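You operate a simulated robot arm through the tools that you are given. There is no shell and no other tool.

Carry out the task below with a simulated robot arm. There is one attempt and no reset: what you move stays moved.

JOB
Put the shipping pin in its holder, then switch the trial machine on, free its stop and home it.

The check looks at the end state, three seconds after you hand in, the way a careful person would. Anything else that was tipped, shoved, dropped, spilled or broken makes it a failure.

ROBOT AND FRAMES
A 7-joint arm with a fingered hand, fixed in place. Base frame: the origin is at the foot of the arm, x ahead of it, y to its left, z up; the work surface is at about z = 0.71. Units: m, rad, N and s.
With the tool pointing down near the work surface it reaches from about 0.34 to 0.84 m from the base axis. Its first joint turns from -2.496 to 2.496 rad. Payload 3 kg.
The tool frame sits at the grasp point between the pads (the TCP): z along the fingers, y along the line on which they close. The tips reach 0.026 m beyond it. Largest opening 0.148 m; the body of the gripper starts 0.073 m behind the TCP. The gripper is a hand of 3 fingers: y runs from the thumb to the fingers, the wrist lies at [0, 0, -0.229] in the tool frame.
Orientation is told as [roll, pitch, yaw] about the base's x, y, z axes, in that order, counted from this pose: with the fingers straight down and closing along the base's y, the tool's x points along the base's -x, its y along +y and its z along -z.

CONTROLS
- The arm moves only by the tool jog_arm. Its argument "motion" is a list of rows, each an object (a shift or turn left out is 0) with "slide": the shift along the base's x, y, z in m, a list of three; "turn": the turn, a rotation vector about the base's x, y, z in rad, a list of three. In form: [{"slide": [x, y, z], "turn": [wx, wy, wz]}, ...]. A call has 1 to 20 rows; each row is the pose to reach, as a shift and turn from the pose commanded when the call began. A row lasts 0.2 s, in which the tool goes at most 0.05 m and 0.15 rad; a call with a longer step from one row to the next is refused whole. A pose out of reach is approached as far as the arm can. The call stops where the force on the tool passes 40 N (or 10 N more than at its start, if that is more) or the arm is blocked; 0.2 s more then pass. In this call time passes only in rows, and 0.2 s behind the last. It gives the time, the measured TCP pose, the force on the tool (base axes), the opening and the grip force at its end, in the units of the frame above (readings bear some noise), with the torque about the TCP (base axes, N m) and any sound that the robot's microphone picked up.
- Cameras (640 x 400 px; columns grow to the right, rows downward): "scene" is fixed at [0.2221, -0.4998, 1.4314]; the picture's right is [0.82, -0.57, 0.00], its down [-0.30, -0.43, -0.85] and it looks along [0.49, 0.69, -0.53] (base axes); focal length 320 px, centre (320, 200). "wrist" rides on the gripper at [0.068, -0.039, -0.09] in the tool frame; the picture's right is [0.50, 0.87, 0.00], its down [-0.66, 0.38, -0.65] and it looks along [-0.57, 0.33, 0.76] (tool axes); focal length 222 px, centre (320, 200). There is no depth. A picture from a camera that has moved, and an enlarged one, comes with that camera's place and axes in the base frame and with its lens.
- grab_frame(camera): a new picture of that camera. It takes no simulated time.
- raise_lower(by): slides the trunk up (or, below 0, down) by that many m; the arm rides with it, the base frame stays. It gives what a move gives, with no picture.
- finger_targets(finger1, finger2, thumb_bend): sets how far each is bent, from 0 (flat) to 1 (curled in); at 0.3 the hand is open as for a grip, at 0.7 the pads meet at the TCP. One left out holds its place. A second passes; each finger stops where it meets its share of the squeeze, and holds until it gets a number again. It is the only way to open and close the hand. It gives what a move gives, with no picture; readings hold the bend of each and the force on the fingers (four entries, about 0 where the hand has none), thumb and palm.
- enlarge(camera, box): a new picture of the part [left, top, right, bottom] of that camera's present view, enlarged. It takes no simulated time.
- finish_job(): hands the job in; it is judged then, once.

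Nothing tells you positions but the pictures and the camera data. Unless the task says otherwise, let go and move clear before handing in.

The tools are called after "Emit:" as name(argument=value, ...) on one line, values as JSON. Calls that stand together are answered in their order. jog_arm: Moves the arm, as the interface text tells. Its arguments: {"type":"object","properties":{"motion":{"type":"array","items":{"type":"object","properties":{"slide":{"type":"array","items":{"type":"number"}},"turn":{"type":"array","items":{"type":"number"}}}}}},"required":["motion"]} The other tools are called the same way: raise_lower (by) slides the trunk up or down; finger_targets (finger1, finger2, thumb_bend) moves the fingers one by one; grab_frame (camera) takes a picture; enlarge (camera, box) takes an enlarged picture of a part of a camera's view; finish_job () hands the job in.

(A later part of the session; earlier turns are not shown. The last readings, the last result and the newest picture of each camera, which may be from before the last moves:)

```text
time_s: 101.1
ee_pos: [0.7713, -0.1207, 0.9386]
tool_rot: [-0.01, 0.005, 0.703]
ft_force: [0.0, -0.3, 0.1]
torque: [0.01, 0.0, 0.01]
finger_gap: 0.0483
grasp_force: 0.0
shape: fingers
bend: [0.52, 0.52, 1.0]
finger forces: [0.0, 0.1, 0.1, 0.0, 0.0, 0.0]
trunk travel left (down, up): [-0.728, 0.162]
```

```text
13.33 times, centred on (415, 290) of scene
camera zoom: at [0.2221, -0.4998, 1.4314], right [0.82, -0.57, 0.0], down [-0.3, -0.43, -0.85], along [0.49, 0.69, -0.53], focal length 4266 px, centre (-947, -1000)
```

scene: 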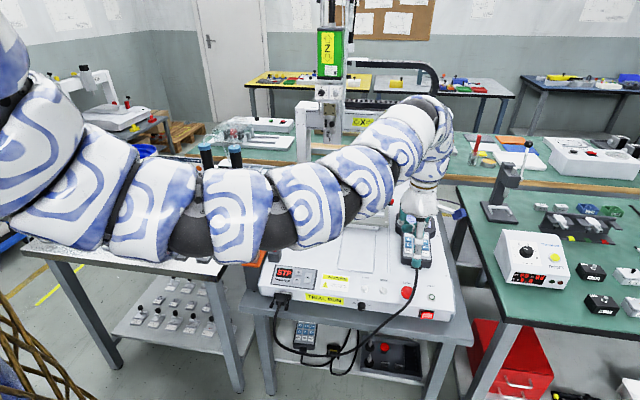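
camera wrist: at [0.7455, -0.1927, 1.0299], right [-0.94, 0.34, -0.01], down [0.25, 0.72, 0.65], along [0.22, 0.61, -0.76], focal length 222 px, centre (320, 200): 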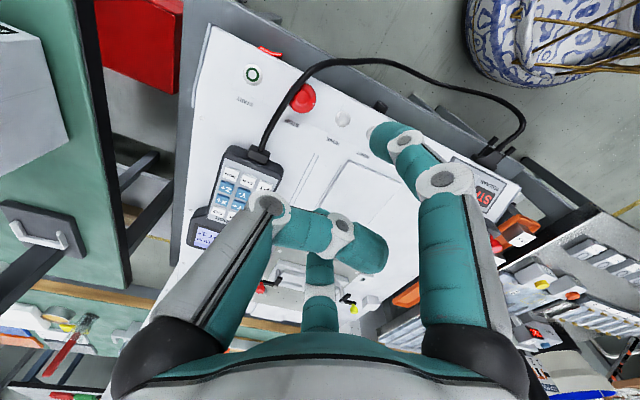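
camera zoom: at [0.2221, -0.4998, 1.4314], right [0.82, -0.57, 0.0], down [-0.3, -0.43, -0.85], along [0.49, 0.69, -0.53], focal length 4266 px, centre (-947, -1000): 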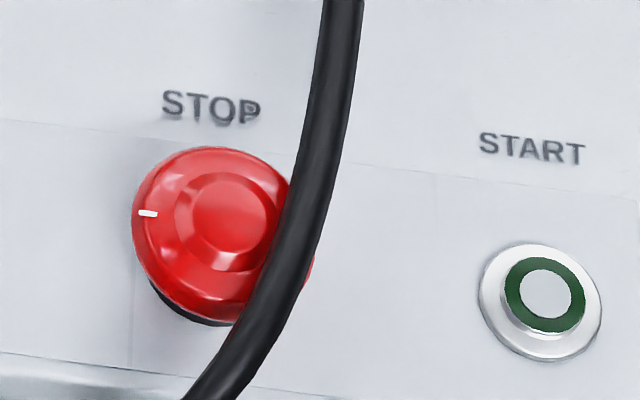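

Emit:
jog_arm(motion=[{"slide": [0.012, 0, 0.01], "turn": [0.0088, 0.0035, 0.128]}, {"slide": [0.0237, -0.0003, 0.02], "turn": [0.0088, 0.0035, 0.257]}])

Emit:
raise_lower(by=-0.1)

Emit:
grab_frame(camera="wrist")

Emit:
grab_frame(camera="scene")

```text
time_s: 101.7
ee_pos: [0.7933, -0.1192, 0.9584]
tool_rot: [-0.002, 0.001, 0.961]
ft_force: [0.6, -0.4, -0.1]
torque: [0.02, 0.0, -0.05]
finger_gap: 0.0482
grasp_force: 0.1
shape: fingers
bend: [0.52, 0.52, 1.0]
finger forces: [0.0, 0.1, 0.0, 0.0, 0.0, 0.0]
trunk travel left (down, up): [-0.728, 0.162]
```

```text
time_s: 103.0
ee_pos: [0.7934, -0.121, 0.8596]
tool_rot: [-0.002, 0.001, 0.96]
ft_force: [0.6, -0.2, -0.1]
torque: [-0.02, -0.01, 0.01]
finger_gap: 0.0481
grasp_force: 0.0
shape: fingers
bend: [0.52, 0.52, 1.0]
finger forces: [0.1, 0.0, 0.0, 0.0, 0.1, 0.1]
trunk travel left (down, up): [-0.628, 0.262]
```

```text
taken
camera wrist: at [0.7885, -0.198, 0.9491], right [-1.0, 0.09, 0.0], down [0.07, 0.75, 0.65], along [0.06, 0.65, -0.76], focal length 222 px, centre (320, 200)
```

wrist: 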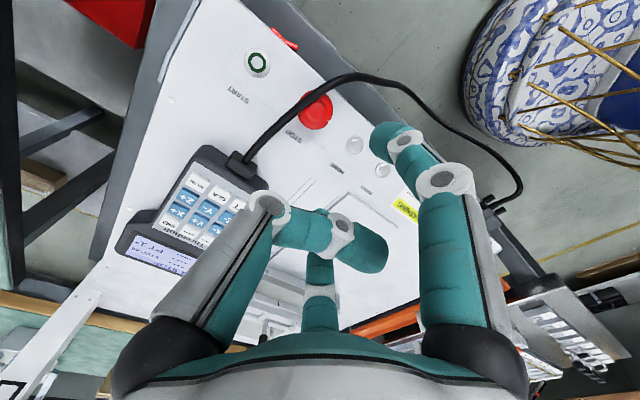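

```text
taken
```

scene: 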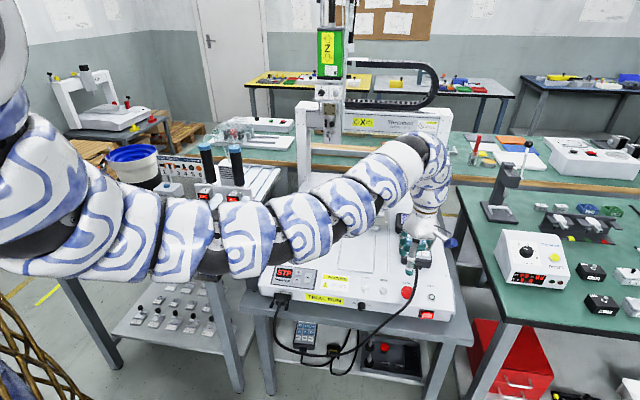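

Emit:
enlarge(camera="wrist", box=[256, 70, 384, 150])

```text
5.00 times, centred on (320, 110) of wrist
camera zoom: at [0.7885, -0.198, 0.9491], right [-1.0, 0.09, 0.0], down [0.07, 0.75, 0.65], along [0.06, 0.65, -0.76], focal length 1111 px, centre (320, 650)
```

zoom: 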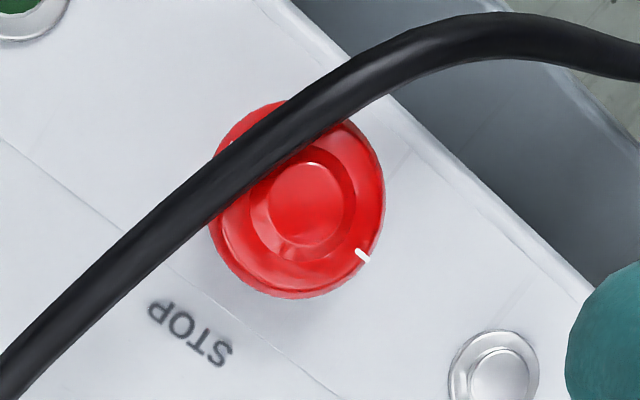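

Emit:
jog_arm(motion=[{"slide": [0.003, -0.0017, 0]}])

Emit:
raise_lower(by=-0.075)

Emit:
grab_frame(camera="wrist")

Emit:
enlarge(camera="scene", box=[370, 230, 450, 330])

```text
time_s: 103.4
ee_pos: [0.7973, -0.1225, 0.8602]
tool_rot: [-0.002, 0.0, 0.959]
ft_force: [-0.8, 0.4, 1.1]
torque: [0.02, -0.04, -0.01]
finger_gap: 0.0479
grasp_force: 0.1
shape: fingers
bend: [0.52, 0.52, 1.0]
finger forces: [0.1, 0.0, 0.0, 0.0, 0.0, 0.0]
trunk travel left (down, up): [-0.628, 0.262]
```

```text
time_s: 104.6
ee_pos: [0.7975, -0.1221, 0.7843]
tool_rot: [-0.001, 0.001, 0.961]
ft_force: [0.2, 0.3, -0.7]
torque: [0.03, 0.02, 0.02]
finger_gap: 0.0484
grasp_force: 0.0
shape: fingers
bend: [0.52, 0.52, 1.0]
finger forces: [0.1, 0.0, 0.1, 0.0, 0.0, 0.0]
trunk travel left (down, up): [-0.553, 0.337]
```

```text
taken
camera wrist: at [0.7914, -0.1995, 0.8743], right [-1.0, 0.09, 0.0], down [0.07, 0.75, 0.65], along [0.06, 0.65, -0.76], focal length 222 px, centre (320, 200)
```

wrist: 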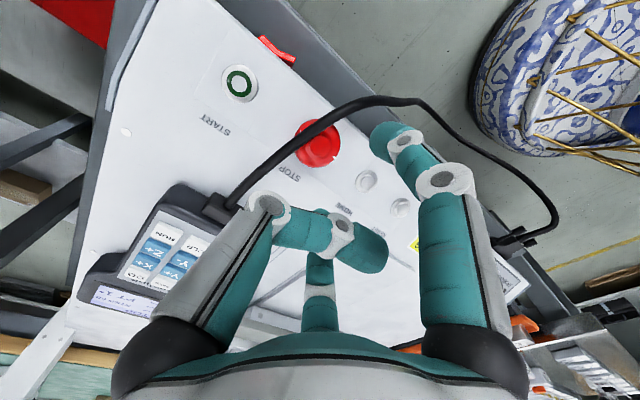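

```text
4.00 times, centred on (410, 280) of scene
camera zoom: at [0.2221, -0.4998, 1.4314], right [0.82, -0.57, 0.0], down [-0.3, -0.43, -0.85], along [0.49, 0.69, -0.53], focal length 1280 px, centre (-40, -120)
```

zoom: 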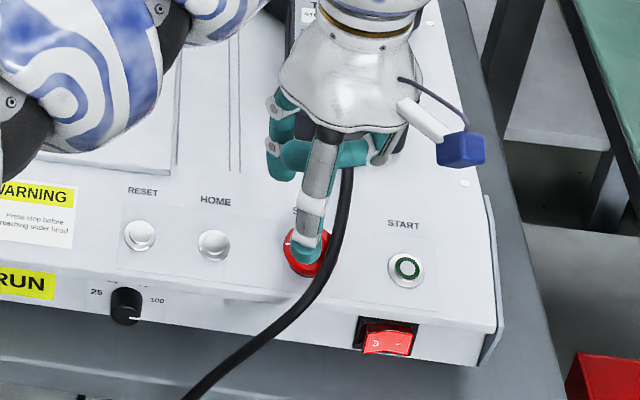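

Emit:
raise_lower(by=-0.035)

Emit:
enlarge(camera="wrist", box=[240, 80, 440, 230])

Emit:
enlarge(camera="scene", box=[385, 260, 435, 310])

```text
time_s: 105.3
ee_pos: [0.798, -0.122, 0.7494]
tool_rot: [-0.002, 0.001, 0.961]
ft_force: [0.9, 0.2, -0.2]
torque: [0.02, -0.02, -0.01]
finger_gap: 0.0481
grasp_force: 0.2
shape: fingers
bend: [0.52, 0.52, 1.0]
finger forces: [0.1, 0.0, 0.1, 0.0, 0.0, 0.0]
trunk travel left (down, up): [-0.518, 0.372]
```

```text
2.67 times, centred on (340, 155) of wrist
camera zoom: at [0.7914, -0.1995, 0.8393], right [-1.0, 0.09, 0.0], down [0.07, 0.75, 0.65], along [0.06, 0.65, -0.76], focal length 592 px, centre (267, 320)
```

zoom: 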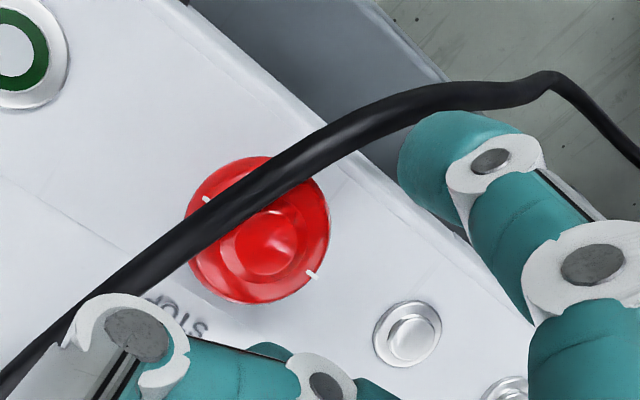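

```text
8.00 times, centred on (410, 285) of scene
camera zoom: at [0.2221, -0.4998, 1.4314], right [0.82, -0.57, 0.0], down [-0.3, -0.43, -0.85], along [0.49, 0.69, -0.53], focal length 2560 px, centre (-400, -480)
```

zoom: 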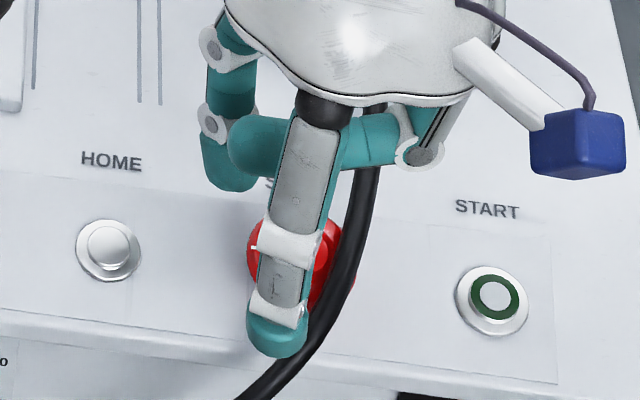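

Emit:
jog_arm(motion=[{"slide": [-0.001, -0.0012, 0], "turn": [0, 0, -0.05]}])

Emit:
raise_lower(by=-0.018)

Emit:
enlarge(camera="wrist", box=[240, 80, 440, 230])

Emit:
enlarge(camera="scene", box=[385, 260, 435, 310])

```text
time_s: 105.8
ee_pos: [0.7954, -0.1238, 0.7487]
tool_rot: [-0.003, 0.003, 0.908]
ft_force: [-0.2, 0.1, 0.2]
torque: [-0.01, -0.02, 0.03]
finger_gap: 0.048
grasp_force: 0.1
shape: fingers
bend: [0.52, 0.52, 1.0]
finger forces: [0.1, 0.0, 0.0, 0.0, 0.0, 0.0]
trunk travel left (down, up): [-0.518, 0.372]
```

```text
time_s: 106.4
ee_pos: [0.7953, -0.1223, 0.7349]
tool_rot: [-0.005, -0.003, 0.911]
ft_force: [-1.9, 1.3, 31.8]
torque: [1.25, -0.23, 0.05]
finger_gap: 0.048
grasp_force: 14.4
shape: fingers
bend: [0.52, 0.51, 1.0]
finger forces: [0.0, 29.6, 0.1, 0.1, 0.0, 0.0]
trunk travel left (down, up): [-0.5, 0.39]
```

```text
2.67 times, centred on (340, 155) of wrist
camera zoom: at [0.786, -0.2, 0.8244], right [-0.99, 0.14, -0.01], down [0.1, 0.75, 0.65], along [0.09, 0.65, -0.76], focal length 592 px, centre (267, 320)
```

zoom: 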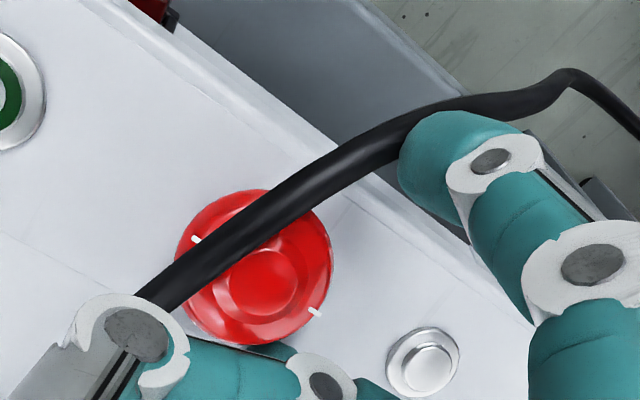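

```text
8.00 times, centred on (410, 285) of scene
camera zoom: at [0.2221, -0.4998, 1.4314], right [0.82, -0.57, 0.0], down [-0.3, -0.43, -0.85], along [0.49, 0.69, -0.53], focal length 2560 px, centre (-400, -480)
```

zoom: 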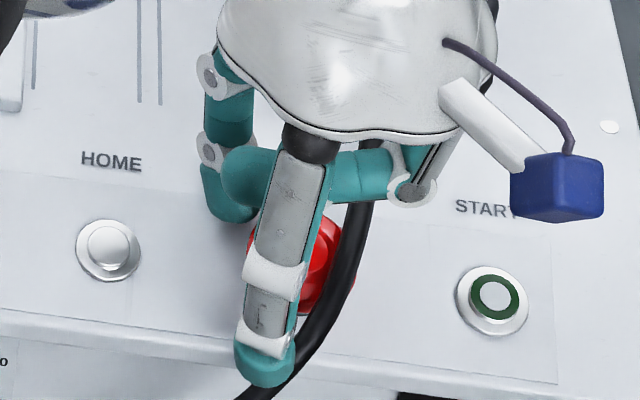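

Finger 2's tip touched the panel surface, so I'll lift several millimetres right away.

Emit:
raise_lower(by=0.009)

Emit:
finger_targets(finger1=0.56, finger2=0.56)

Emit:
enlarge(camera="wrist", box=[240, 100, 440, 250])

Emit:
enlarge(camera="scene", box=[385, 260, 435, 310])

```text
time_s: 107.0
ee_pos: [0.7961, -0.1236, 0.7396]
tool_rot: [-0.003, 0.002, 0.91]
ft_force: [0.2, -0.1, 0.6]
torque: [0.01, 0.02, 0.01]
finger_gap: 0.0483
grasp_force: 0.1
shape: fingers
bend: [0.52, 0.52, 1.0]
finger forces: [0.0, 0.1, 0.0, 0.1, 0.0, 0.0]
trunk travel left (down, up): [-0.509, 0.381]
```

```text
time_s: 108.0
ee_pos: [0.7961, -0.1227, 0.7403]
tool_rot: [-0.001, -0.002, 0.91]
ft_force: [-0.3, 0.1, -0.1]
torque: [-0.03, -0.01, -0.02]
finger_gap: 0.0446
grasp_force: 0.5
shape: fingers
bend: [0.56, 0.56, 1.0]
finger forces: [0.0, 0.1, 0.0, 0.0, 0.0, 0.0]
trunk travel left (down, up): [-0.509, 0.381]
```

```text
2.67 times, centred on (340, 175) of wrist
camera zoom: at [0.7867, -0.2006, 0.8301], right [-0.99, 0.14, 0.0], down [0.1, 0.75, 0.65], along [0.09, 0.65, -0.76], focal length 592 px, centre (267, 267)
```

zoom: 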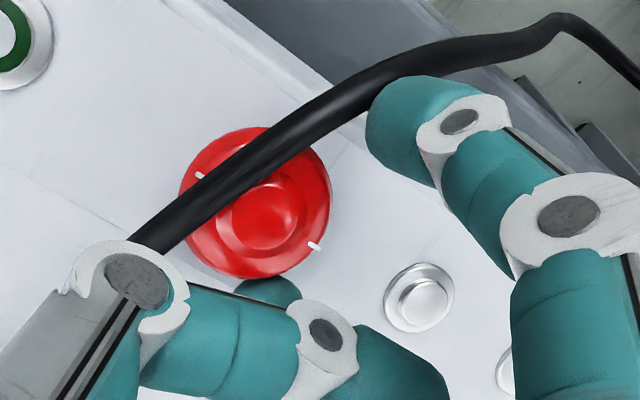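

```text
8.00 times, centred on (410, 285) of scene
camera zoom: at [0.2221, -0.4998, 1.4314], right [0.82, -0.57, 0.0], down [-0.3, -0.43, -0.85], along [0.49, 0.69, -0.53], focal length 2560 px, centre (-400, -480)
```

zoom: 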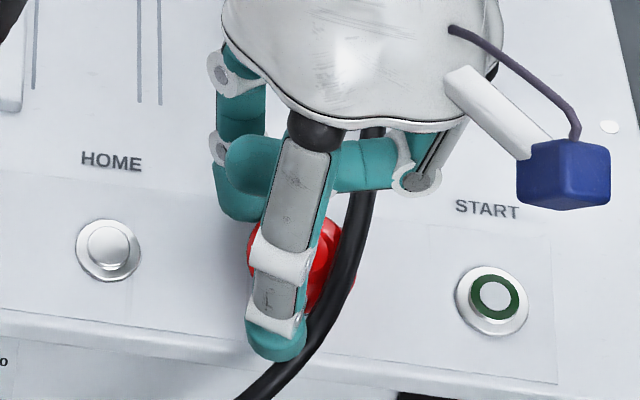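

Emit:
finger_targets(finger1=0.62, finger2=0.62)

Emit:
enlarge(camera="wrist", box=[240, 100, 440, 250])

Emit:
enlarge(camera="scene", box=[385, 260, 435, 310])

```text
time_s: 109.0
ee_pos: [0.7958, -0.1225, 0.7395]
tool_rot: [-0.001, 0.0, 0.912]
ft_force: [1.2, 5.4, 0.0]
torque: [0.12, -0.04, 0.01]
finger_gap: 0.0405
grasp_force: 2.2
shape: fingers
bend: [0.62, 0.57, 1.0]
finger forces: [0.0, 4.8, 0.0, 0.0, 0.1, 0.1]
trunk travel left (down, up): [-0.509, 0.381]
```

```text
2.67 times, centred on (340, 175) of wrist
camera zoom: at [0.7868, -0.2002, 0.8302], right [-0.99, 0.14, 0.0], down [0.1, 0.75, 0.65], along [0.09, 0.65, -0.76], focal length 592 px, centre (267, 267)
```

zoom: 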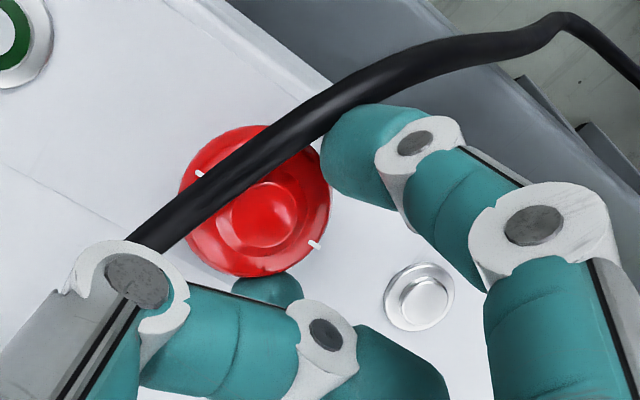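

```text
8.00 times, centred on (410, 285) of scene
camera zoom: at [0.2221, -0.4998, 1.4314], right [0.82, -0.57, 0.0], down [-0.3, -0.43, -0.85], along [0.49, 0.69, -0.53], focal length 2560 px, centre (-400, -480)
```

zoom: 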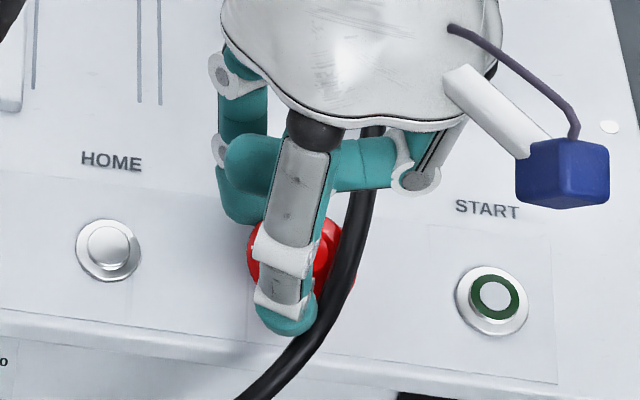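

Emit:
finger_targets(finger1=0.72, finger2=0.66)

Emit:
enlarge(camera="wrist", box=[240, 100, 440, 250])

Emit:
enlarge(camera="scene", box=[385, 260, 435, 310])

```text
time_s: 110.0
ee_pos: [0.7954, -0.1224, 0.7401]
tool_rot: [-0.001, -0.002, 0.91]
ft_force: [-1.2, 7.4, 0.2]
torque: [0.23, 0.02, 0.01]
finger_gap: 0.036
grasp_force: 5.3
shape: fingers
bend: [0.69, 0.57, 1.0]
finger forces: [2.3, 8.0, 0.0, 0.0, 0.0, 0.0]
trunk travel left (down, up): [-0.509, 0.381]
```

```text
2.67 times, centred on (340, 175) of wrist
camera zoom: at [0.7867, -0.2001, 0.8301], right [-0.99, 0.14, 0.0], down [0.1, 0.75, 0.65], along [0.09, 0.65, -0.76], focal length 592 px, centre (267, 267)
```

zoom: 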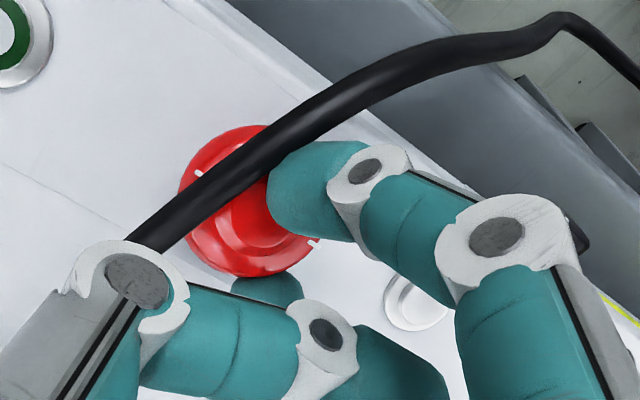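

```text
8.00 times, centred on (410, 285) of scene
camera zoom: at [0.2221, -0.4998, 1.4314], right [0.82, -0.57, 0.0], down [-0.3, -0.43, -0.85], along [0.49, 0.69, -0.53], focal length 2560 px, centre (-400, -480)
```

zoom: 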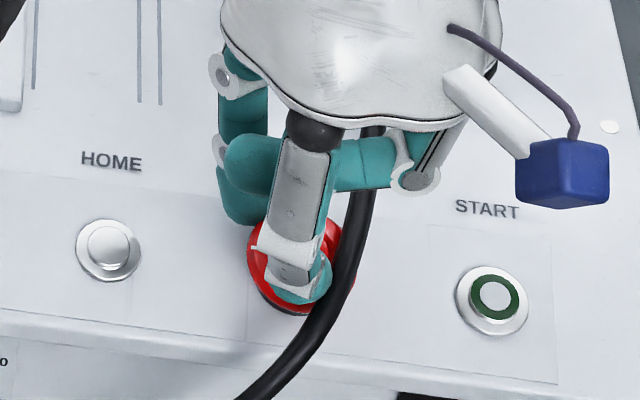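

Emit:
finger_targets(finger1=0.55, finger2=0.555)

Emit:
raise_lower(by=-0.006)

Emit:
finger_targets(finger1=0.6, finger2=0.58)

Emit:
enlarge(camera="scene", box=[385, 260, 435, 310])

Emit:
enlarge(camera="wrist", box=[240, 100, 440, 250])

```text
time_s: 111.0
ee_pos: [0.796, -0.1229, 0.7407]
tool_rot: [-0.003, 0.001, 0.908]
ft_force: [-0.2, -0.2, 0.8]
torque: [-0.03, 0.05, 0.0]
finger_gap: 0.0453
grasp_force: 0.0
shape: fingers
bend: [0.55, 0.55, 1.0]
finger forces: [0.0, 0.0, 0.0, 0.0, 0.0, 0.0]
trunk travel left (down, up): [-0.509, 0.381]
```

```text
time_s: 111.5
ee_pos: [0.7955, -0.1233, 0.7339]
tool_rot: [-0.001, 0.001, 0.909]
ft_force: [-0.3, 0.4, 6.1]
torque: [0.23, -0.04, 0.02]
finger_gap: 0.0452
grasp_force: 3.4
shape: fingers
bend: [0.55, 0.55, 1.0]
finger forces: [0.1, 5.9, 0.0, 0.1, 0.0, 0.0]
trunk travel left (down, up): [-0.503, 0.387]
```

```text
time_s: 112.5
ee_pos: [0.7959, -0.1241, 0.7348]
tool_rot: [-0.001, -0.001, 0.911]
ft_force: [0.3, 1.3, 3.5]
torque: [0.19, -0.01, 0.02]
finger_gap: 0.0418
grasp_force: 2.6
shape: fingers
bend: [0.6, 0.56, 1.0]
finger forces: [0.0, 5.7, 0.0, 0.0, 0.0, 0.0]
trunk travel left (down, up): [-0.503, 0.387]
```

```text
8.00 times, centred on (410, 285) of scene
camera zoom: at [0.2221, -0.4998, 1.4314], right [0.82, -0.57, 0.0], down [-0.3, -0.43, -0.85], along [0.49, 0.69, -0.53], focal length 2560 px, centre (-400, -480)
```

zoom: 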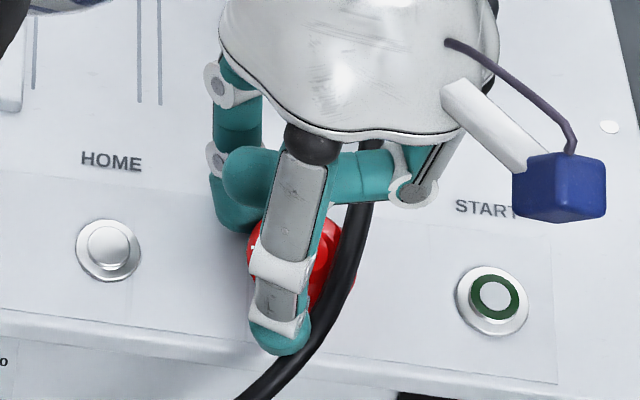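

```text
2.67 times, centred on (340, 175) of wrist
camera zoom: at [0.7865, -0.2004, 0.8244], right [-0.99, 0.14, 0.0], down [0.1, 0.75, 0.65], along [0.09, 0.65, -0.76], focal length 592 px, centre (267, 267)
```

zoom: 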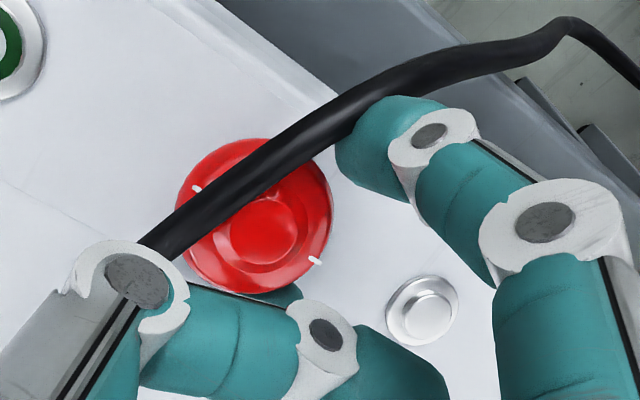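

Emit:
finger_targets(finger1=0.55, finger2=0.54)

Emit:
raise_lower(by=0.005)

Emit:
jog_arm(motion=[{"slide": [0.0022, 0.0032, 0]}])

Emit:
finger_targets(finger1=0.59, finger2=0.59)

Emit:
enlarge(camera="wrist", box=[240, 100, 440, 250])

Emit:
enlarge(camera="scene", box=[385, 260, 435, 310])

```text
time_s: 113.5
ee_pos: [0.7963, -0.1235, 0.7343]
tool_rot: [-0.003, 0.0, 0.909]
ft_force: [0.1, -1.0, 3.8]
torque: [0.08, 0.0, -0.01]
finger_gap: 0.0455
grasp_force: 2.4
shape: fingers
bend: [0.55, 0.55, 1.0]
finger forces: [0.0, 5.7, 0.1, 0.0, 0.0, 0.0]
trunk travel left (down, up): [-0.503, 0.387]
```

```text
time_s: 114.1
ee_pos: [0.7963, -0.1234, 0.7393]
tool_rot: [-0.002, 0.001, 0.912]
ft_force: [-0.1, -0.6, -0.2]
torque: [0.01, 0.0, -0.01]
finger_gap: 0.0453
grasp_force: 0.0
shape: fingers
bend: [0.55, 0.54, 1.0]
finger forces: [0.0, 0.0, 0.1, 0.1, 0.0, 0.0]
trunk travel left (down, up): [-0.508, 0.382]
```

```text
time_s: 114.5
ee_pos: [0.7991, -0.1205, 0.7392]
tool_rot: [0.001, -0.001, 0.91]
ft_force: [0.1, -0.6, 0.8]
torque: [0.02, -0.01, 0.02]
finger_gap: 0.0456
grasp_force: 0.1
shape: fingers
bend: [0.55, 0.54, 1.0]
finger forces: [0.0, 0.0, 0.1, 0.1, 0.1, 0.0]
trunk travel left (down, up): [-0.508, 0.382]
```

```text
time_s: 115.5
ee_pos: [0.7998, -0.1201, 0.7392]
tool_rot: [-0.001, 0.0, 0.91]
ft_force: [0.8, 1.0, 0.2]
torque: [0.03, 0.0, -0.03]
finger_gap: 0.0428
grasp_force: 0.2
shape: fingers
bend: [0.59, 0.58, 1.0]
finger forces: [0.0, 0.9, 0.0, 0.0, 0.0, 0.1]
trunk travel left (down, up): [-0.508, 0.382]
```

```text
2.67 times, centred on (340, 175) of wrist
camera zoom: at [0.7895, -0.1973, 0.8295], right [-0.99, 0.14, 0.0], down [0.1, 0.75, 0.65], along [0.09, 0.65, -0.76], focal length 592 px, centre (267, 267)
```

zoom: 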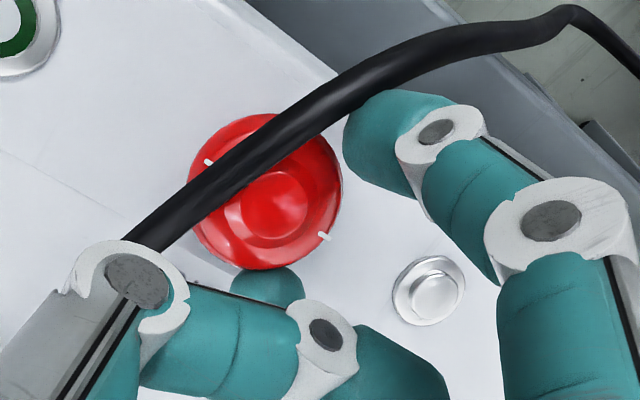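

```text
8.00 times, centred on (410, 285) of scene
camera zoom: at [0.2221, -0.4998, 1.4314], right [0.82, -0.57, 0.0], down [-0.3, -0.43, -0.85], along [0.49, 0.69, -0.53], focal length 2560 px, centre (-400, -480)
```

zoom: 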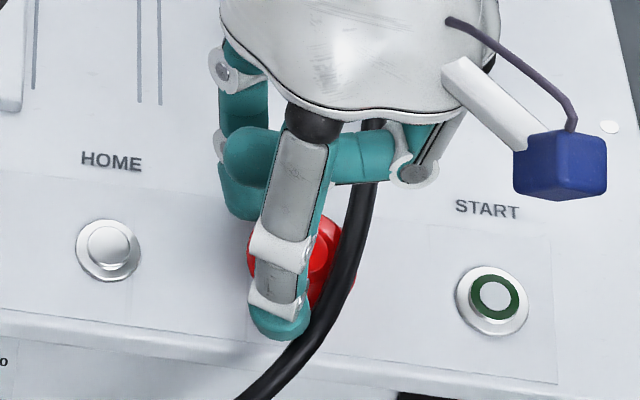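

Emit:
finger_targets(finger1=0.57, finger2=0.565)

Emit:
jog_arm(motion=[{"slide": [0.0022, 0.001, -0.002]}])

Emit:
finger_targets(finger1=0.6, finger2=0.6)

Emit:
enlarge(camera="wrist", box=[240, 100, 440, 250])

```text
time_s: 116.5
ee_pos: [0.7998, -0.1209, 0.7393]
tool_rot: [-0.003, -0.001, 0.91]
ft_force: [-0.2, -0.5, 0.1]
torque: [0.01, 0.02, 0.01]
finger_gap: 0.0446
grasp_force: 0.1
shape: fingers
bend: [0.56, 0.56, 1.0]
finger forces: [0.0, 0.0, 0.0, 0.0, 0.0, 0.0]
trunk travel left (down, up): [-0.508, 0.382]
```

```text
time_s: 116.9
ee_pos: [0.8008, -0.1198, 0.737]
tool_rot: [-0.001, 0.003, 0.909]
ft_force: [0.3, 0.8, -1.2]
torque: [0.03, 0.01, 0.03]
finger_gap: 0.0444
grasp_force: 0.0
shape: fingers
bend: [0.56, 0.56, 1.0]
finger forces: [0.1, 0.0, 0.0, 0.0, 0.0, 0.0]
trunk travel left (down, up): [-0.508, 0.382]
```

```text
time_s: 117.9
ee_pos: [0.8017, -0.1184, 0.737]
tool_rot: [-0.004, 0.0, 0.908]
ft_force: [-0.4, 1.0, 0.8]
torque: [0.02, 0.01, -0.01]
finger_gap: 0.0421
grasp_force: 0.3
shape: fingers
bend: [0.6, 0.58, 1.0]
finger forces: [0.0, 1.1, 0.0, 0.0, 0.0, 0.1]
trunk travel left (down, up): [-0.508, 0.382]
```

```text
2.67 times, centred on (340, 175) of wrist
camera zoom: at [0.7915, -0.1963, 0.8272], right [-0.99, 0.14, 0.0], down [0.1, 0.75, 0.65], along [0.09, 0.65, -0.76], focal length 592 px, centre (267, 267)
```

zoom: 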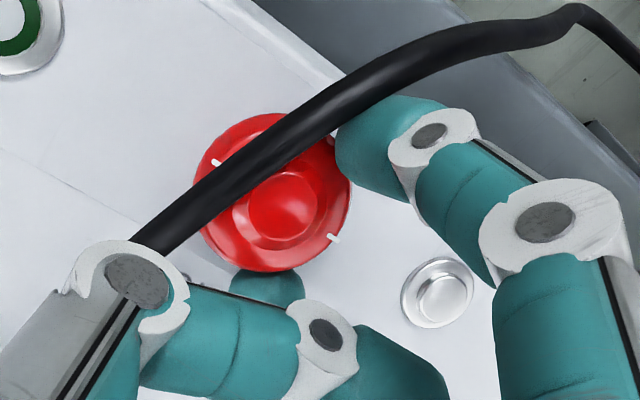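

Emit:
finger_targets(finger1=0.56, finger2=0.57)

Emit:
jog_arm(motion=[{"slide": [0.0, 0.0, -0.003]}])

Emit:
finger_targets(finger1=0.6, finger2=0.6)

Emit:
enlarge(camera="wrist", box=[240, 100, 440, 250])

Emit:
enlarge(camera="scene", box=[385, 260, 435, 310])

```text
time_s: 118.9
ee_pos: [0.8001, -0.1198, 0.7368]
tool_rot: [-0.003, 0.002, 0.91]
ft_force: [0.6, -0.2, -0.9]
torque: [0.01, 0.01, -0.02]
finger_gap: 0.0447
grasp_force: 0.2
shape: fingers
bend: [0.56, 0.56, 1.0]
finger forces: [0.0, 0.0, 0.0, 0.0, 0.0, 0.1]
trunk travel left (down, up): [-0.508, 0.382]
```

```text
time_s: 119.3
ee_pos: [0.8013, -0.1195, 0.7363]
tool_rot: [-0.002, 0.0, 0.909]
ft_force: [-1.4, -0.6, 8.1]
torque: [0.23, 0.01, 0.02]
finger_gap: 0.0444
grasp_force: 3.2
shape: fingers
bend: [0.56, 0.57, 1.0]
finger forces: [0.0, 7.7, 0.1, 0.0, 0.0, 0.0]
trunk travel left (down, up): [-0.508, 0.382]
```

```text
time_s: 120.3
ee_pos: [0.8008, -0.119, 0.7344]
tool_rot: [-0.003, 0.0, 0.911]
ft_force: [-0.9, 2.0, 4.7]
torque: [0.13, 0.0, 0.03]
finger_gap: 0.0423
grasp_force: 3.2
shape: fingers
bend: [0.59, 0.59, 1.0]
finger forces: [0.4, 5.2, 0.0, 0.1, 0.0, 0.0]
trunk travel left (down, up): [-0.508, 0.382]
```

```text
2.67 times, centred on (340, 175) of wrist
camera zoom: at [0.7912, -0.1957, 0.8243], right [-0.99, 0.14, 0.0], down [0.1, 0.75, 0.65], along [0.09, 0.65, -0.76], focal length 592 px, centre (267, 267)
```

zoom: 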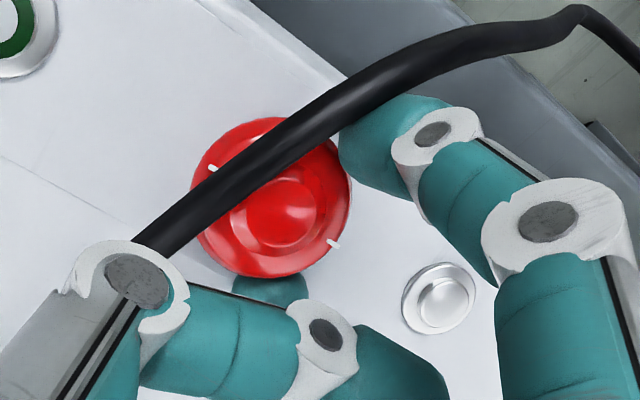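

```text
8.00 times, centred on (410, 285) of scene
camera zoom: at [0.2221, -0.4998, 1.4314], right [0.82, -0.57, 0.0], down [-0.3, -0.43, -0.85], along [0.49, 0.69, -0.53], focal length 2560 px, centre (-400, -480)
```

zoom: 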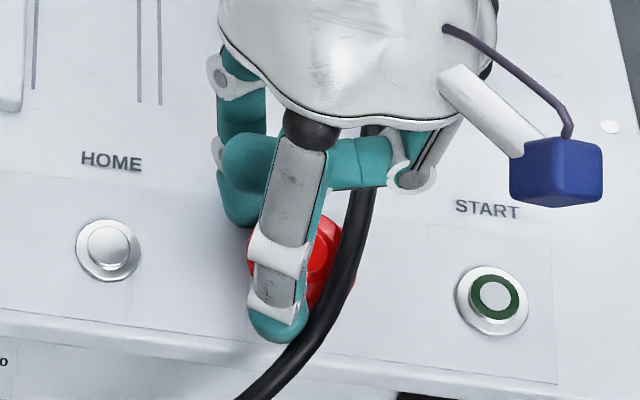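

Emit:
finger_targets(finger1=0.57, finger2=0.535)

Emit:
jog_arm(motion=[{"slide": [0.0, -0.001, 0.0]}])

Emit:
finger_targets(finger1=0.6, finger2=0.6)

Emit:
enlarge(camera="wrist", box=[240, 100, 440, 250])

```text
time_s: 121.3
ee_pos: [0.8009, -0.1181, 0.7348]
tool_rot: [-0.002, 0.0, 0.91]
ft_force: [-0.8, -3.1, 5.7]
torque: [0.08, -0.02, 0.02]
finger_gap: 0.0445
grasp_force: 3.2
shape: fingers
bend: [0.56, 0.57, 1.0]
finger forces: [0.0, 7.0, 0.1, 0.1, 0.0, 0.1]
trunk travel left (down, up): [-0.508, 0.382]
```

```text
time_s: 121.7
ee_pos: [0.8003, -0.1197, 0.7348]
tool_rot: [-0.001, 0.002, 0.911]
ft_force: [-1.2, -2.0, 6.4]
torque: [0.09, -0.01, 0.01]
finger_gap: 0.0447
grasp_force: 3.1
shape: fingers
bend: [0.56, 0.57, 1.0]
finger forces: [0.1, 6.6, 0.0, 0.1, 0.0, 0.0]
trunk travel left (down, up): [-0.508, 0.382]
```

```text
time_s: 122.7
ee_pos: [0.8006, -0.1188, 0.733]
tool_rot: [-0.002, -0.001, 0.912]
ft_force: [0.2, 3.2, 3.9]
torque: [0.17, -0.02, 0.03]
finger_gap: 0.0422
grasp_force: 3.5
shape: fingers
bend: [0.6, 0.58, 1.0]
finger forces: [0.1, 6.3, 0.1, 0.1, 0.0, 0.1]
trunk travel left (down, up): [-0.508, 0.382]
```

```text
2.67 times, centred on (340, 175) of wrist
camera zoom: at [0.7909, -0.1968, 0.8244], right [-0.99, 0.14, 0.0], down [0.1, 0.75, 0.65], along [0.09, 0.65, -0.76], focal length 592 px, centre (267, 267)
```

zoom: 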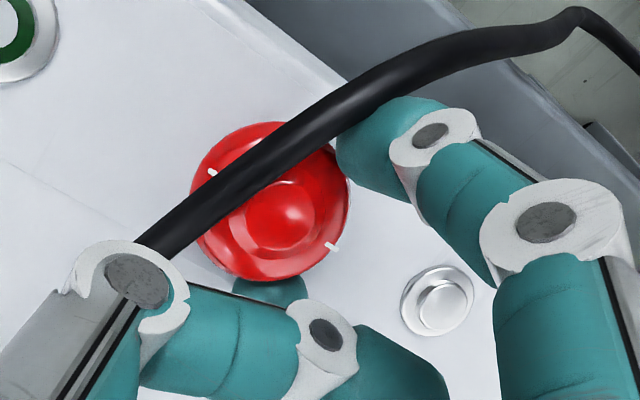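

I've worked out the mismatch: triangulating again puts the stop at about (0.800, -0.115) with its rim near z 0.705, so finger 2 was sitting on the rim rather than the panel. I'll lift, open, re-centre and come down again.

Emit:
raise_lower(by=0.015)

Emit:
finger_targets(finger1=0.52, finger2=0.52)

Emit:
jog_arm(motion=[{"slide": [-0.0015, 0.0042, 0.0]}])

Emit:
enlarge(camera="wrist", box=[240, 80, 440, 230])

Emit:
enlarge(camera="scene", box=[385, 260, 435, 310])

```text
time_s: 123.3
ee_pos: [0.8007, -0.12, 0.7486]
tool_rot: [-0.001, 0.002, 0.91]
ft_force: [0.4, 1.0, 1.2]
torque: [0.01, -0.03, 0.01]
finger_gap: 0.0419
grasp_force: 0.1
shape: fingers
bend: [0.6, 0.6, 1.0]
finger forces: [0.1, 0.0, 0.0, 0.1, 0.1, 0.1]
trunk travel left (down, up): [-0.523, 0.367]
```

```text
time_s: 124.3
ee_pos: [0.8004, -0.1192, 0.7495]
tool_rot: [-0.002, 0.001, 0.91]
ft_force: [0.3, -0.7, 0.1]
torque: [-0.04, 0.03, 0.03]
finger_gap: 0.0478
grasp_force: 0.1
shape: fingers
bend: [0.52, 0.52, 1.0]
finger forces: [0.1, 0.0, 0.0, 0.0, 0.1, 0.1]
trunk travel left (down, up): [-0.523, 0.367]
```

```text
time_s: 124.7
ee_pos: [0.7978, -0.1146, 0.7496]
tool_rot: [-0.001, 0.0, 0.91]
ft_force: [-0.4, 0.4, 0.5]
torque: [0.0, 0.02, -0.04]
finger_gap: 0.0481
grasp_force: 0.0
shape: fingers
bend: [0.52, 0.52, 1.0]
finger forces: [0.0, 0.1, 0.0, 0.0, 0.1, 0.0]
trunk travel left (down, up): [-0.523, 0.367]
```

```text
2.67 times, centred on (340, 155) of wrist
camera zoom: at [0.7893, -0.1924, 0.8389], right [-0.99, 0.14, 0.0], down [0.1, 0.75, 0.65], along [0.09, 0.65, -0.76], focal length 592 px, centre (267, 320)
```

zoom: 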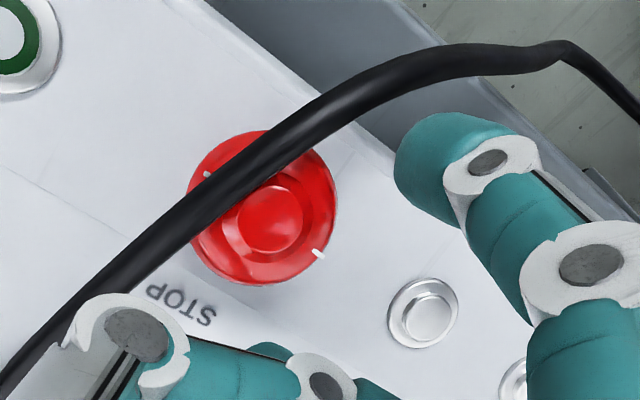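

```text
8.00 times, centred on (410, 285) of scene
camera zoom: at [0.2221, -0.4998, 1.4314], right [0.82, -0.57, 0.0], down [-0.3, -0.43, -0.85], along [0.49, 0.69, -0.53], focal length 2560 px, centre (-400, -480)
```

zoom: 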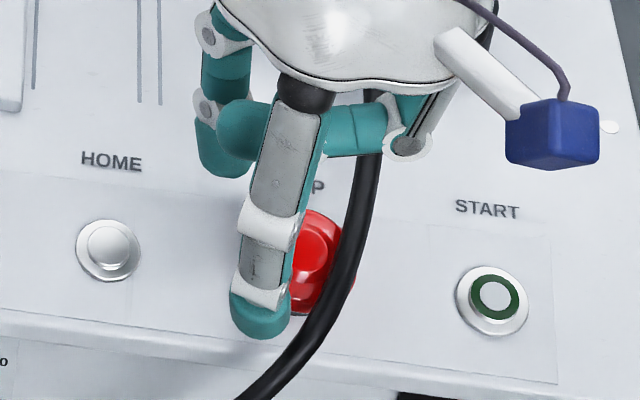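

The button strip is actually sloped about 25° toward the front, since the rings look nearly round from the scene camera. I'll lift, yaw slightly and tilt the hand 25° to line up with the stop button's axis.

Emit:
raise_lower(by=0.05)

Emit:
jog_arm(motion=[{"slide": [-0.005, -0.005, 0], "turn": [0, 0, -0.105]}, {"slide": [-0.01, -0.01, 0], "turn": [0, 0, -0.212]}])

Emit:
jog_arm(motion=[{"slide": [0, 0, 0], "turn": [0.077, -0.077, 0]}, {"slide": [0, 0, 0], "turn": [0.154, -0.154, 0]}, {"slide": [0, 0, 0], "turn": [0.231, -0.231, 0]}, {"slide": [0, 0, 0], "turn": [0.308, -0.308, 0]}])

Emit:
grab_frame(camera="wrist")

Emit:
enlarge(camera="scene", box=[370, 220, 450, 320])

```text
time_s: 125.6
ee_pos: [0.7995, -0.1149, 0.7999]
tool_rot: [-0.001, 0.0, 0.91]
ft_force: [0.0, 0.9, 0.3]
torque: [0.01, 0.0, 0.02]
finger_gap: 0.048
grasp_force: 0.0
shape: fingers
bend: [0.52, 0.52, 1.0]
finger forces: [0.1, 0.0, 0.1, 0.1, 0.1, 0.0]
trunk travel left (down, up): [-0.573, 0.317]
```

```text
time_s: 126.2
ee_pos: [0.7886, -0.1254, 0.7987]
tool_rot: [-0.001, 0.001, 0.698]
ft_force: [0.6, 0.1, 0.8]
torque: [0.01, 0.0, 0.05]
finger_gap: 0.0483
grasp_force: 0.0
shape: fingers
bend: [0.52, 0.52, 1.0]
finger forces: [0.0, 0.0, 0.1, 0.0, 0.1, 0.1]
trunk travel left (down, up): [-0.573, 0.317]
```

```text
time_s: 127.2
ee_pos: [0.8075, -0.1211, 0.7911]
tool_rot: [0.042, -0.436, 0.687]
ft_force: [1.1, 0.2, -0.5]
torque: [-0.04, -0.01, -0.01]
finger_gap: 0.0477
grasp_force: 0.0
shape: fingers
bend: [0.52, 0.52, 1.0]
finger forces: [0.1, 0.1, 0.0, 0.0, 0.0, 0.1]
out of reach, approached as far as the arm can: row 3, 4
trunk travel left (down, up): [-0.573, 0.317]
```

```text
taken
camera wrist: at [0.76, -0.2183, 0.8417], right [-0.91, 0.37, -0.18], down [0.02, 0.47, 0.88], along [0.41, 0.8, -0.43], focal length 222 px, centre (320, 200)
```

wrist: 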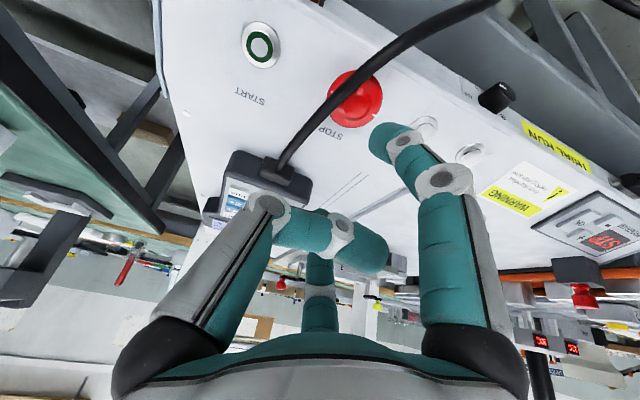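

```text
4.00 times, centred on (410, 270) of scene
camera zoom: at [0.2221, -0.4998, 1.4314], right [0.82, -0.57, 0.0], down [-0.3, -0.43, -0.85], along [0.49, 0.69, -0.53], focal length 1280 px, centre (-40, -80)
```

zoom: 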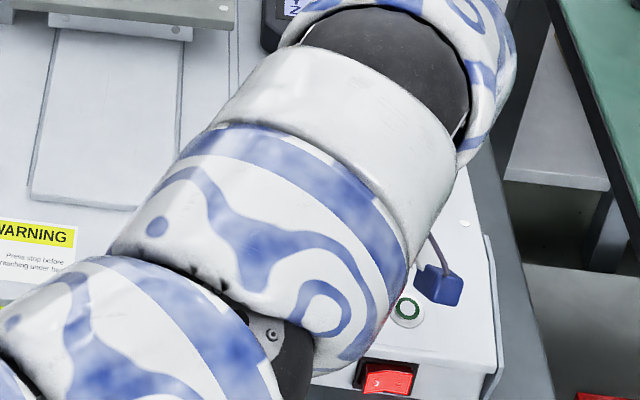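

Emit:
jog_arm(motion=[{"slide": [-0.008, -0.004, -0.006]}, {"slide": [-0.016, -0.008, -0.012]}, {"slide": [-0.024, -0.0128, -0.018]}])

Emit:
enlarge(camera="wrist", box=[240, 60, 440, 210])

```text
time_s: 128.0
ee_pos: [0.7937, -0.1339, 0.7649]
tool_rot: [0.039, -0.431, 0.69]
ft_force: [-0.1, -0.1, -0.4]
torque: [-0.01, 0.03, -0.02]
finger_gap: 0.0479
grasp_force: 0.1
shape: fingers
bend: [0.52, 0.52, 1.0]
finger forces: [0.0, 0.0, 0.0, 0.0, 0.1, 0.0]
out of reach, approached as far as the arm can: row 1, 2, 3
trunk travel left (down, up): [-0.573, 0.317]
```

```text
2.67 times, centred on (340, 135) of wrist
camera zoom: at [0.7468, -0.2291, 0.816], right [-0.91, 0.37, -0.18], down [0.02, 0.47, 0.88], along [0.41, 0.8, -0.44], focal length 592 px, centre (267, 373)
```

zoom: 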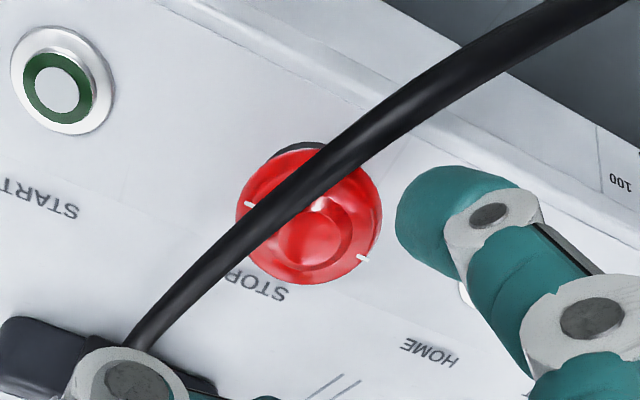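

Emit:
raise_lower(by=0.04)

Emit:
jog_arm(motion=[{"slide": [0.0, 0.0, -0.01]}, {"slide": [-0.005, 0.001, -0.02]}, {"slide": [-0.0094, 0.0013, -0.035]}, {"slide": [-0.0094, 0.0013, -0.0438]}])

Emit:
enlarge(camera="wrist", box=[240, 80, 440, 230])

```text
time_s: 128.8
ee_pos: [0.796, -0.1327, 0.8052]
tool_rot: [0.041, -0.432, 0.691]
ft_force: [-0.7, -0.9, -1.0]
torque: [-0.02, -0.01, -0.01]
finger_gap: 0.0478
grasp_force: 0.0
shape: fingers
bend: [0.52, 0.52, 1.0]
finger forces: [0.0, 0.0, 0.0, 0.1, 0.0, 0.1]
trunk travel left (down, up): [-0.613, 0.277]
```

```text
time_s: 129.8
ee_pos: [0.7845, -0.1314, 0.762]
tool_rot: [0.04, -0.431, 0.688]
ft_force: [-0.4, -0.2, -0.1]
torque: [0.0, 0.01, -0.03]
finger_gap: 0.0479
grasp_force: 0.0
shape: fingers
bend: [0.52, 0.52, 1.0]
finger forces: [0.1, 0.0, 0.0, 0.1, 0.1, 0.0]
trunk travel left (down, up): [-0.613, 0.277]
```

```text
2.67 times, centred on (340, 155) of wrist
camera zoom: at [0.7365, -0.2274, 0.8137], right [-0.91, 0.37, -0.18], down [0.02, 0.47, 0.88], along [0.41, 0.8, -0.44], focal length 592 px, centre (267, 320)
```

zoom: 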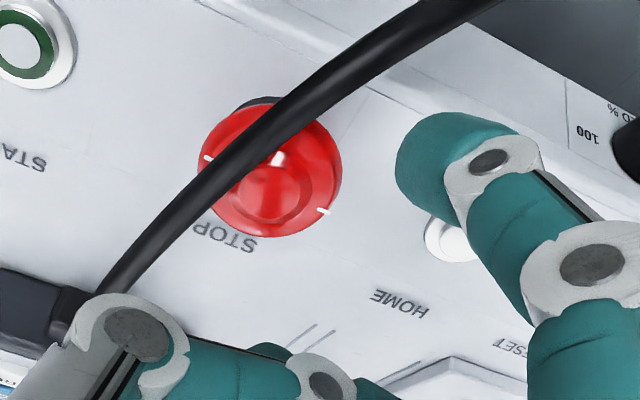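

Emit:
jog_arm(motion=[{"slide": [0.001, 0.0005, -0.008]}, {"slide": [0.0022, 0.001, -0.0155]}])

Emit:
enlarge(camera="wrist", box=[240, 100, 440, 250])

Emit:
grab_frame(camera="scene")

```text
time_s: 130.4
ee_pos: [0.7877, -0.1316, 0.7461]
tool_rot: [0.04, -0.431, 0.689]
ft_force: [-0.3, -0.7, -0.8]
torque: [0.0, 0.02, 0.0]
finger_gap: 0.0479
grasp_force: 0.0
shape: fingers
bend: [0.52, 0.52, 1.0]
finger forces: [0.1, 0.0, 0.0, 0.0, 0.1, 0.0]
trunk travel left (down, up): [-0.613, 0.277]
```

```text
2.67 times, centred on (340, 175) of wrist
camera zoom: at [0.7391, -0.2266, 0.7983], right [-0.91, 0.37, -0.18], down [0.02, 0.47, 0.88], along [0.41, 0.8, -0.44], focal length 592 px, centre (267, 267)
```

zoom: 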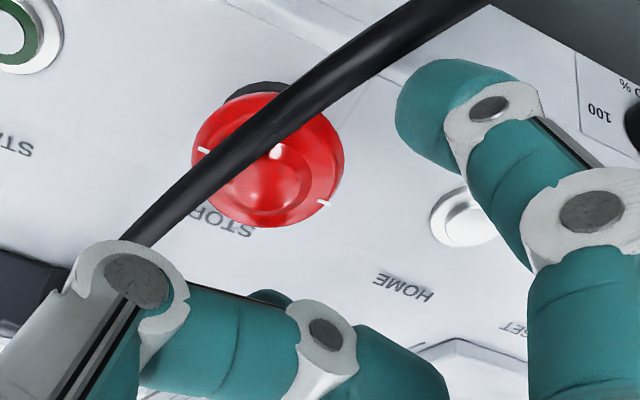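

```text
taken
```

scene: 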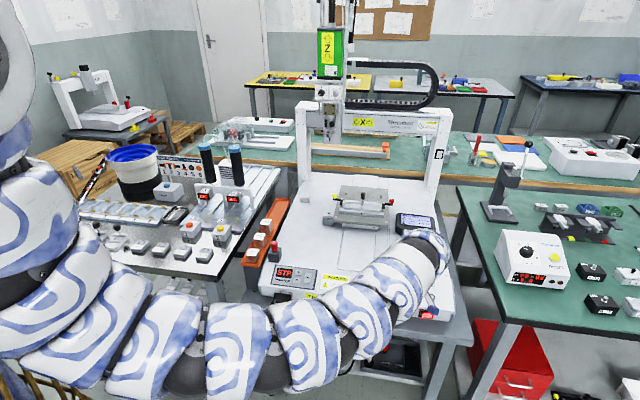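

Emit:
jog_arm(motion=[{"slide": [0.0024, 0.0024, -0.007]}, {"slide": [0.0045, 0.0045, -0.0135]}])

Emit:
enlarge(camera="wrist", box=[240, 100, 440, 250])

```text
time_s: 131.1
ee_pos: [0.7931, -0.1259, 0.7323]
tool_rot: [0.04, -0.431, 0.69]
ft_force: [-0.2, -0.1, -0.4]
torque: [0.01, -0.01, 0.0]
finger_gap: 0.0478
grasp_force: 0.1
shape: fingers
bend: [0.52, 0.52, 1.0]
finger forces: [0.0, 0.0, 0.0, 0.0, 0.0, 0.1]
trunk travel left (down, up): [-0.613, 0.277]
```

```text
2.67 times, centred on (340, 175) of wrist
camera zoom: at [0.7443, -0.2215, 0.7841], right [-0.91, 0.37, -0.18], down [0.02, 0.47, 0.88], along [0.41, 0.8, -0.44], focal length 592 px, centre (267, 267)
```

zoom: 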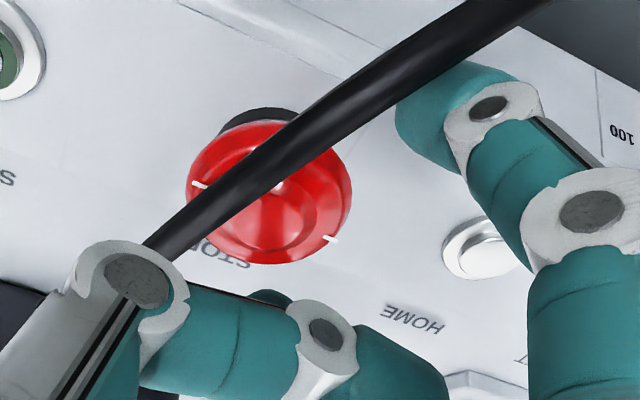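

Emit:
finger_targets(finger1=0.58, finger2=0.58)

Emit:
enlarge(camera="wrist", box=[240, 100, 440, 250])

```text
time_s: 132.1
ee_pos: [0.792, -0.1256, 0.733]
tool_rot: [0.04, -0.432, 0.689]
ft_force: [-1.1, -0.9, -0.8]
torque: [0.0, 0.04, 0.01]
finger_gap: 0.0441
grasp_force: 0.2
shape: fingers
bend: [0.57, 0.57, 1.0]
finger forces: [0.1, 0.0, 0.0, 0.1, 0.1, 0.0]
trunk travel left (down, up): [-0.613, 0.277]
```

```text
2.67 times, centred on (340, 175) of wrist
camera zoom: at [0.7444, -0.2212, 0.7843], right [-0.91, 0.37, -0.18], down [0.02, 0.47, 0.88], along [0.41, 0.8, -0.44], focal length 592 px, centre (267, 267)
```

zoom: 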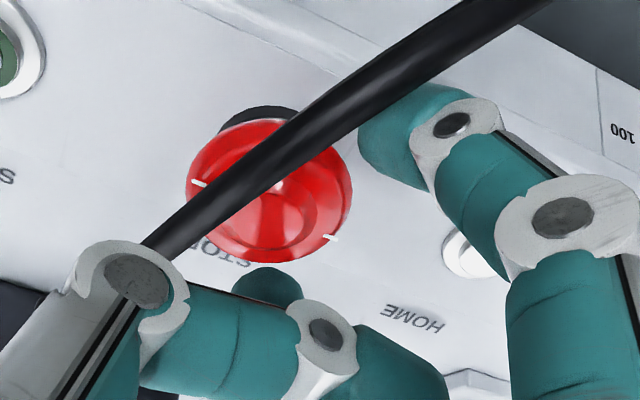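

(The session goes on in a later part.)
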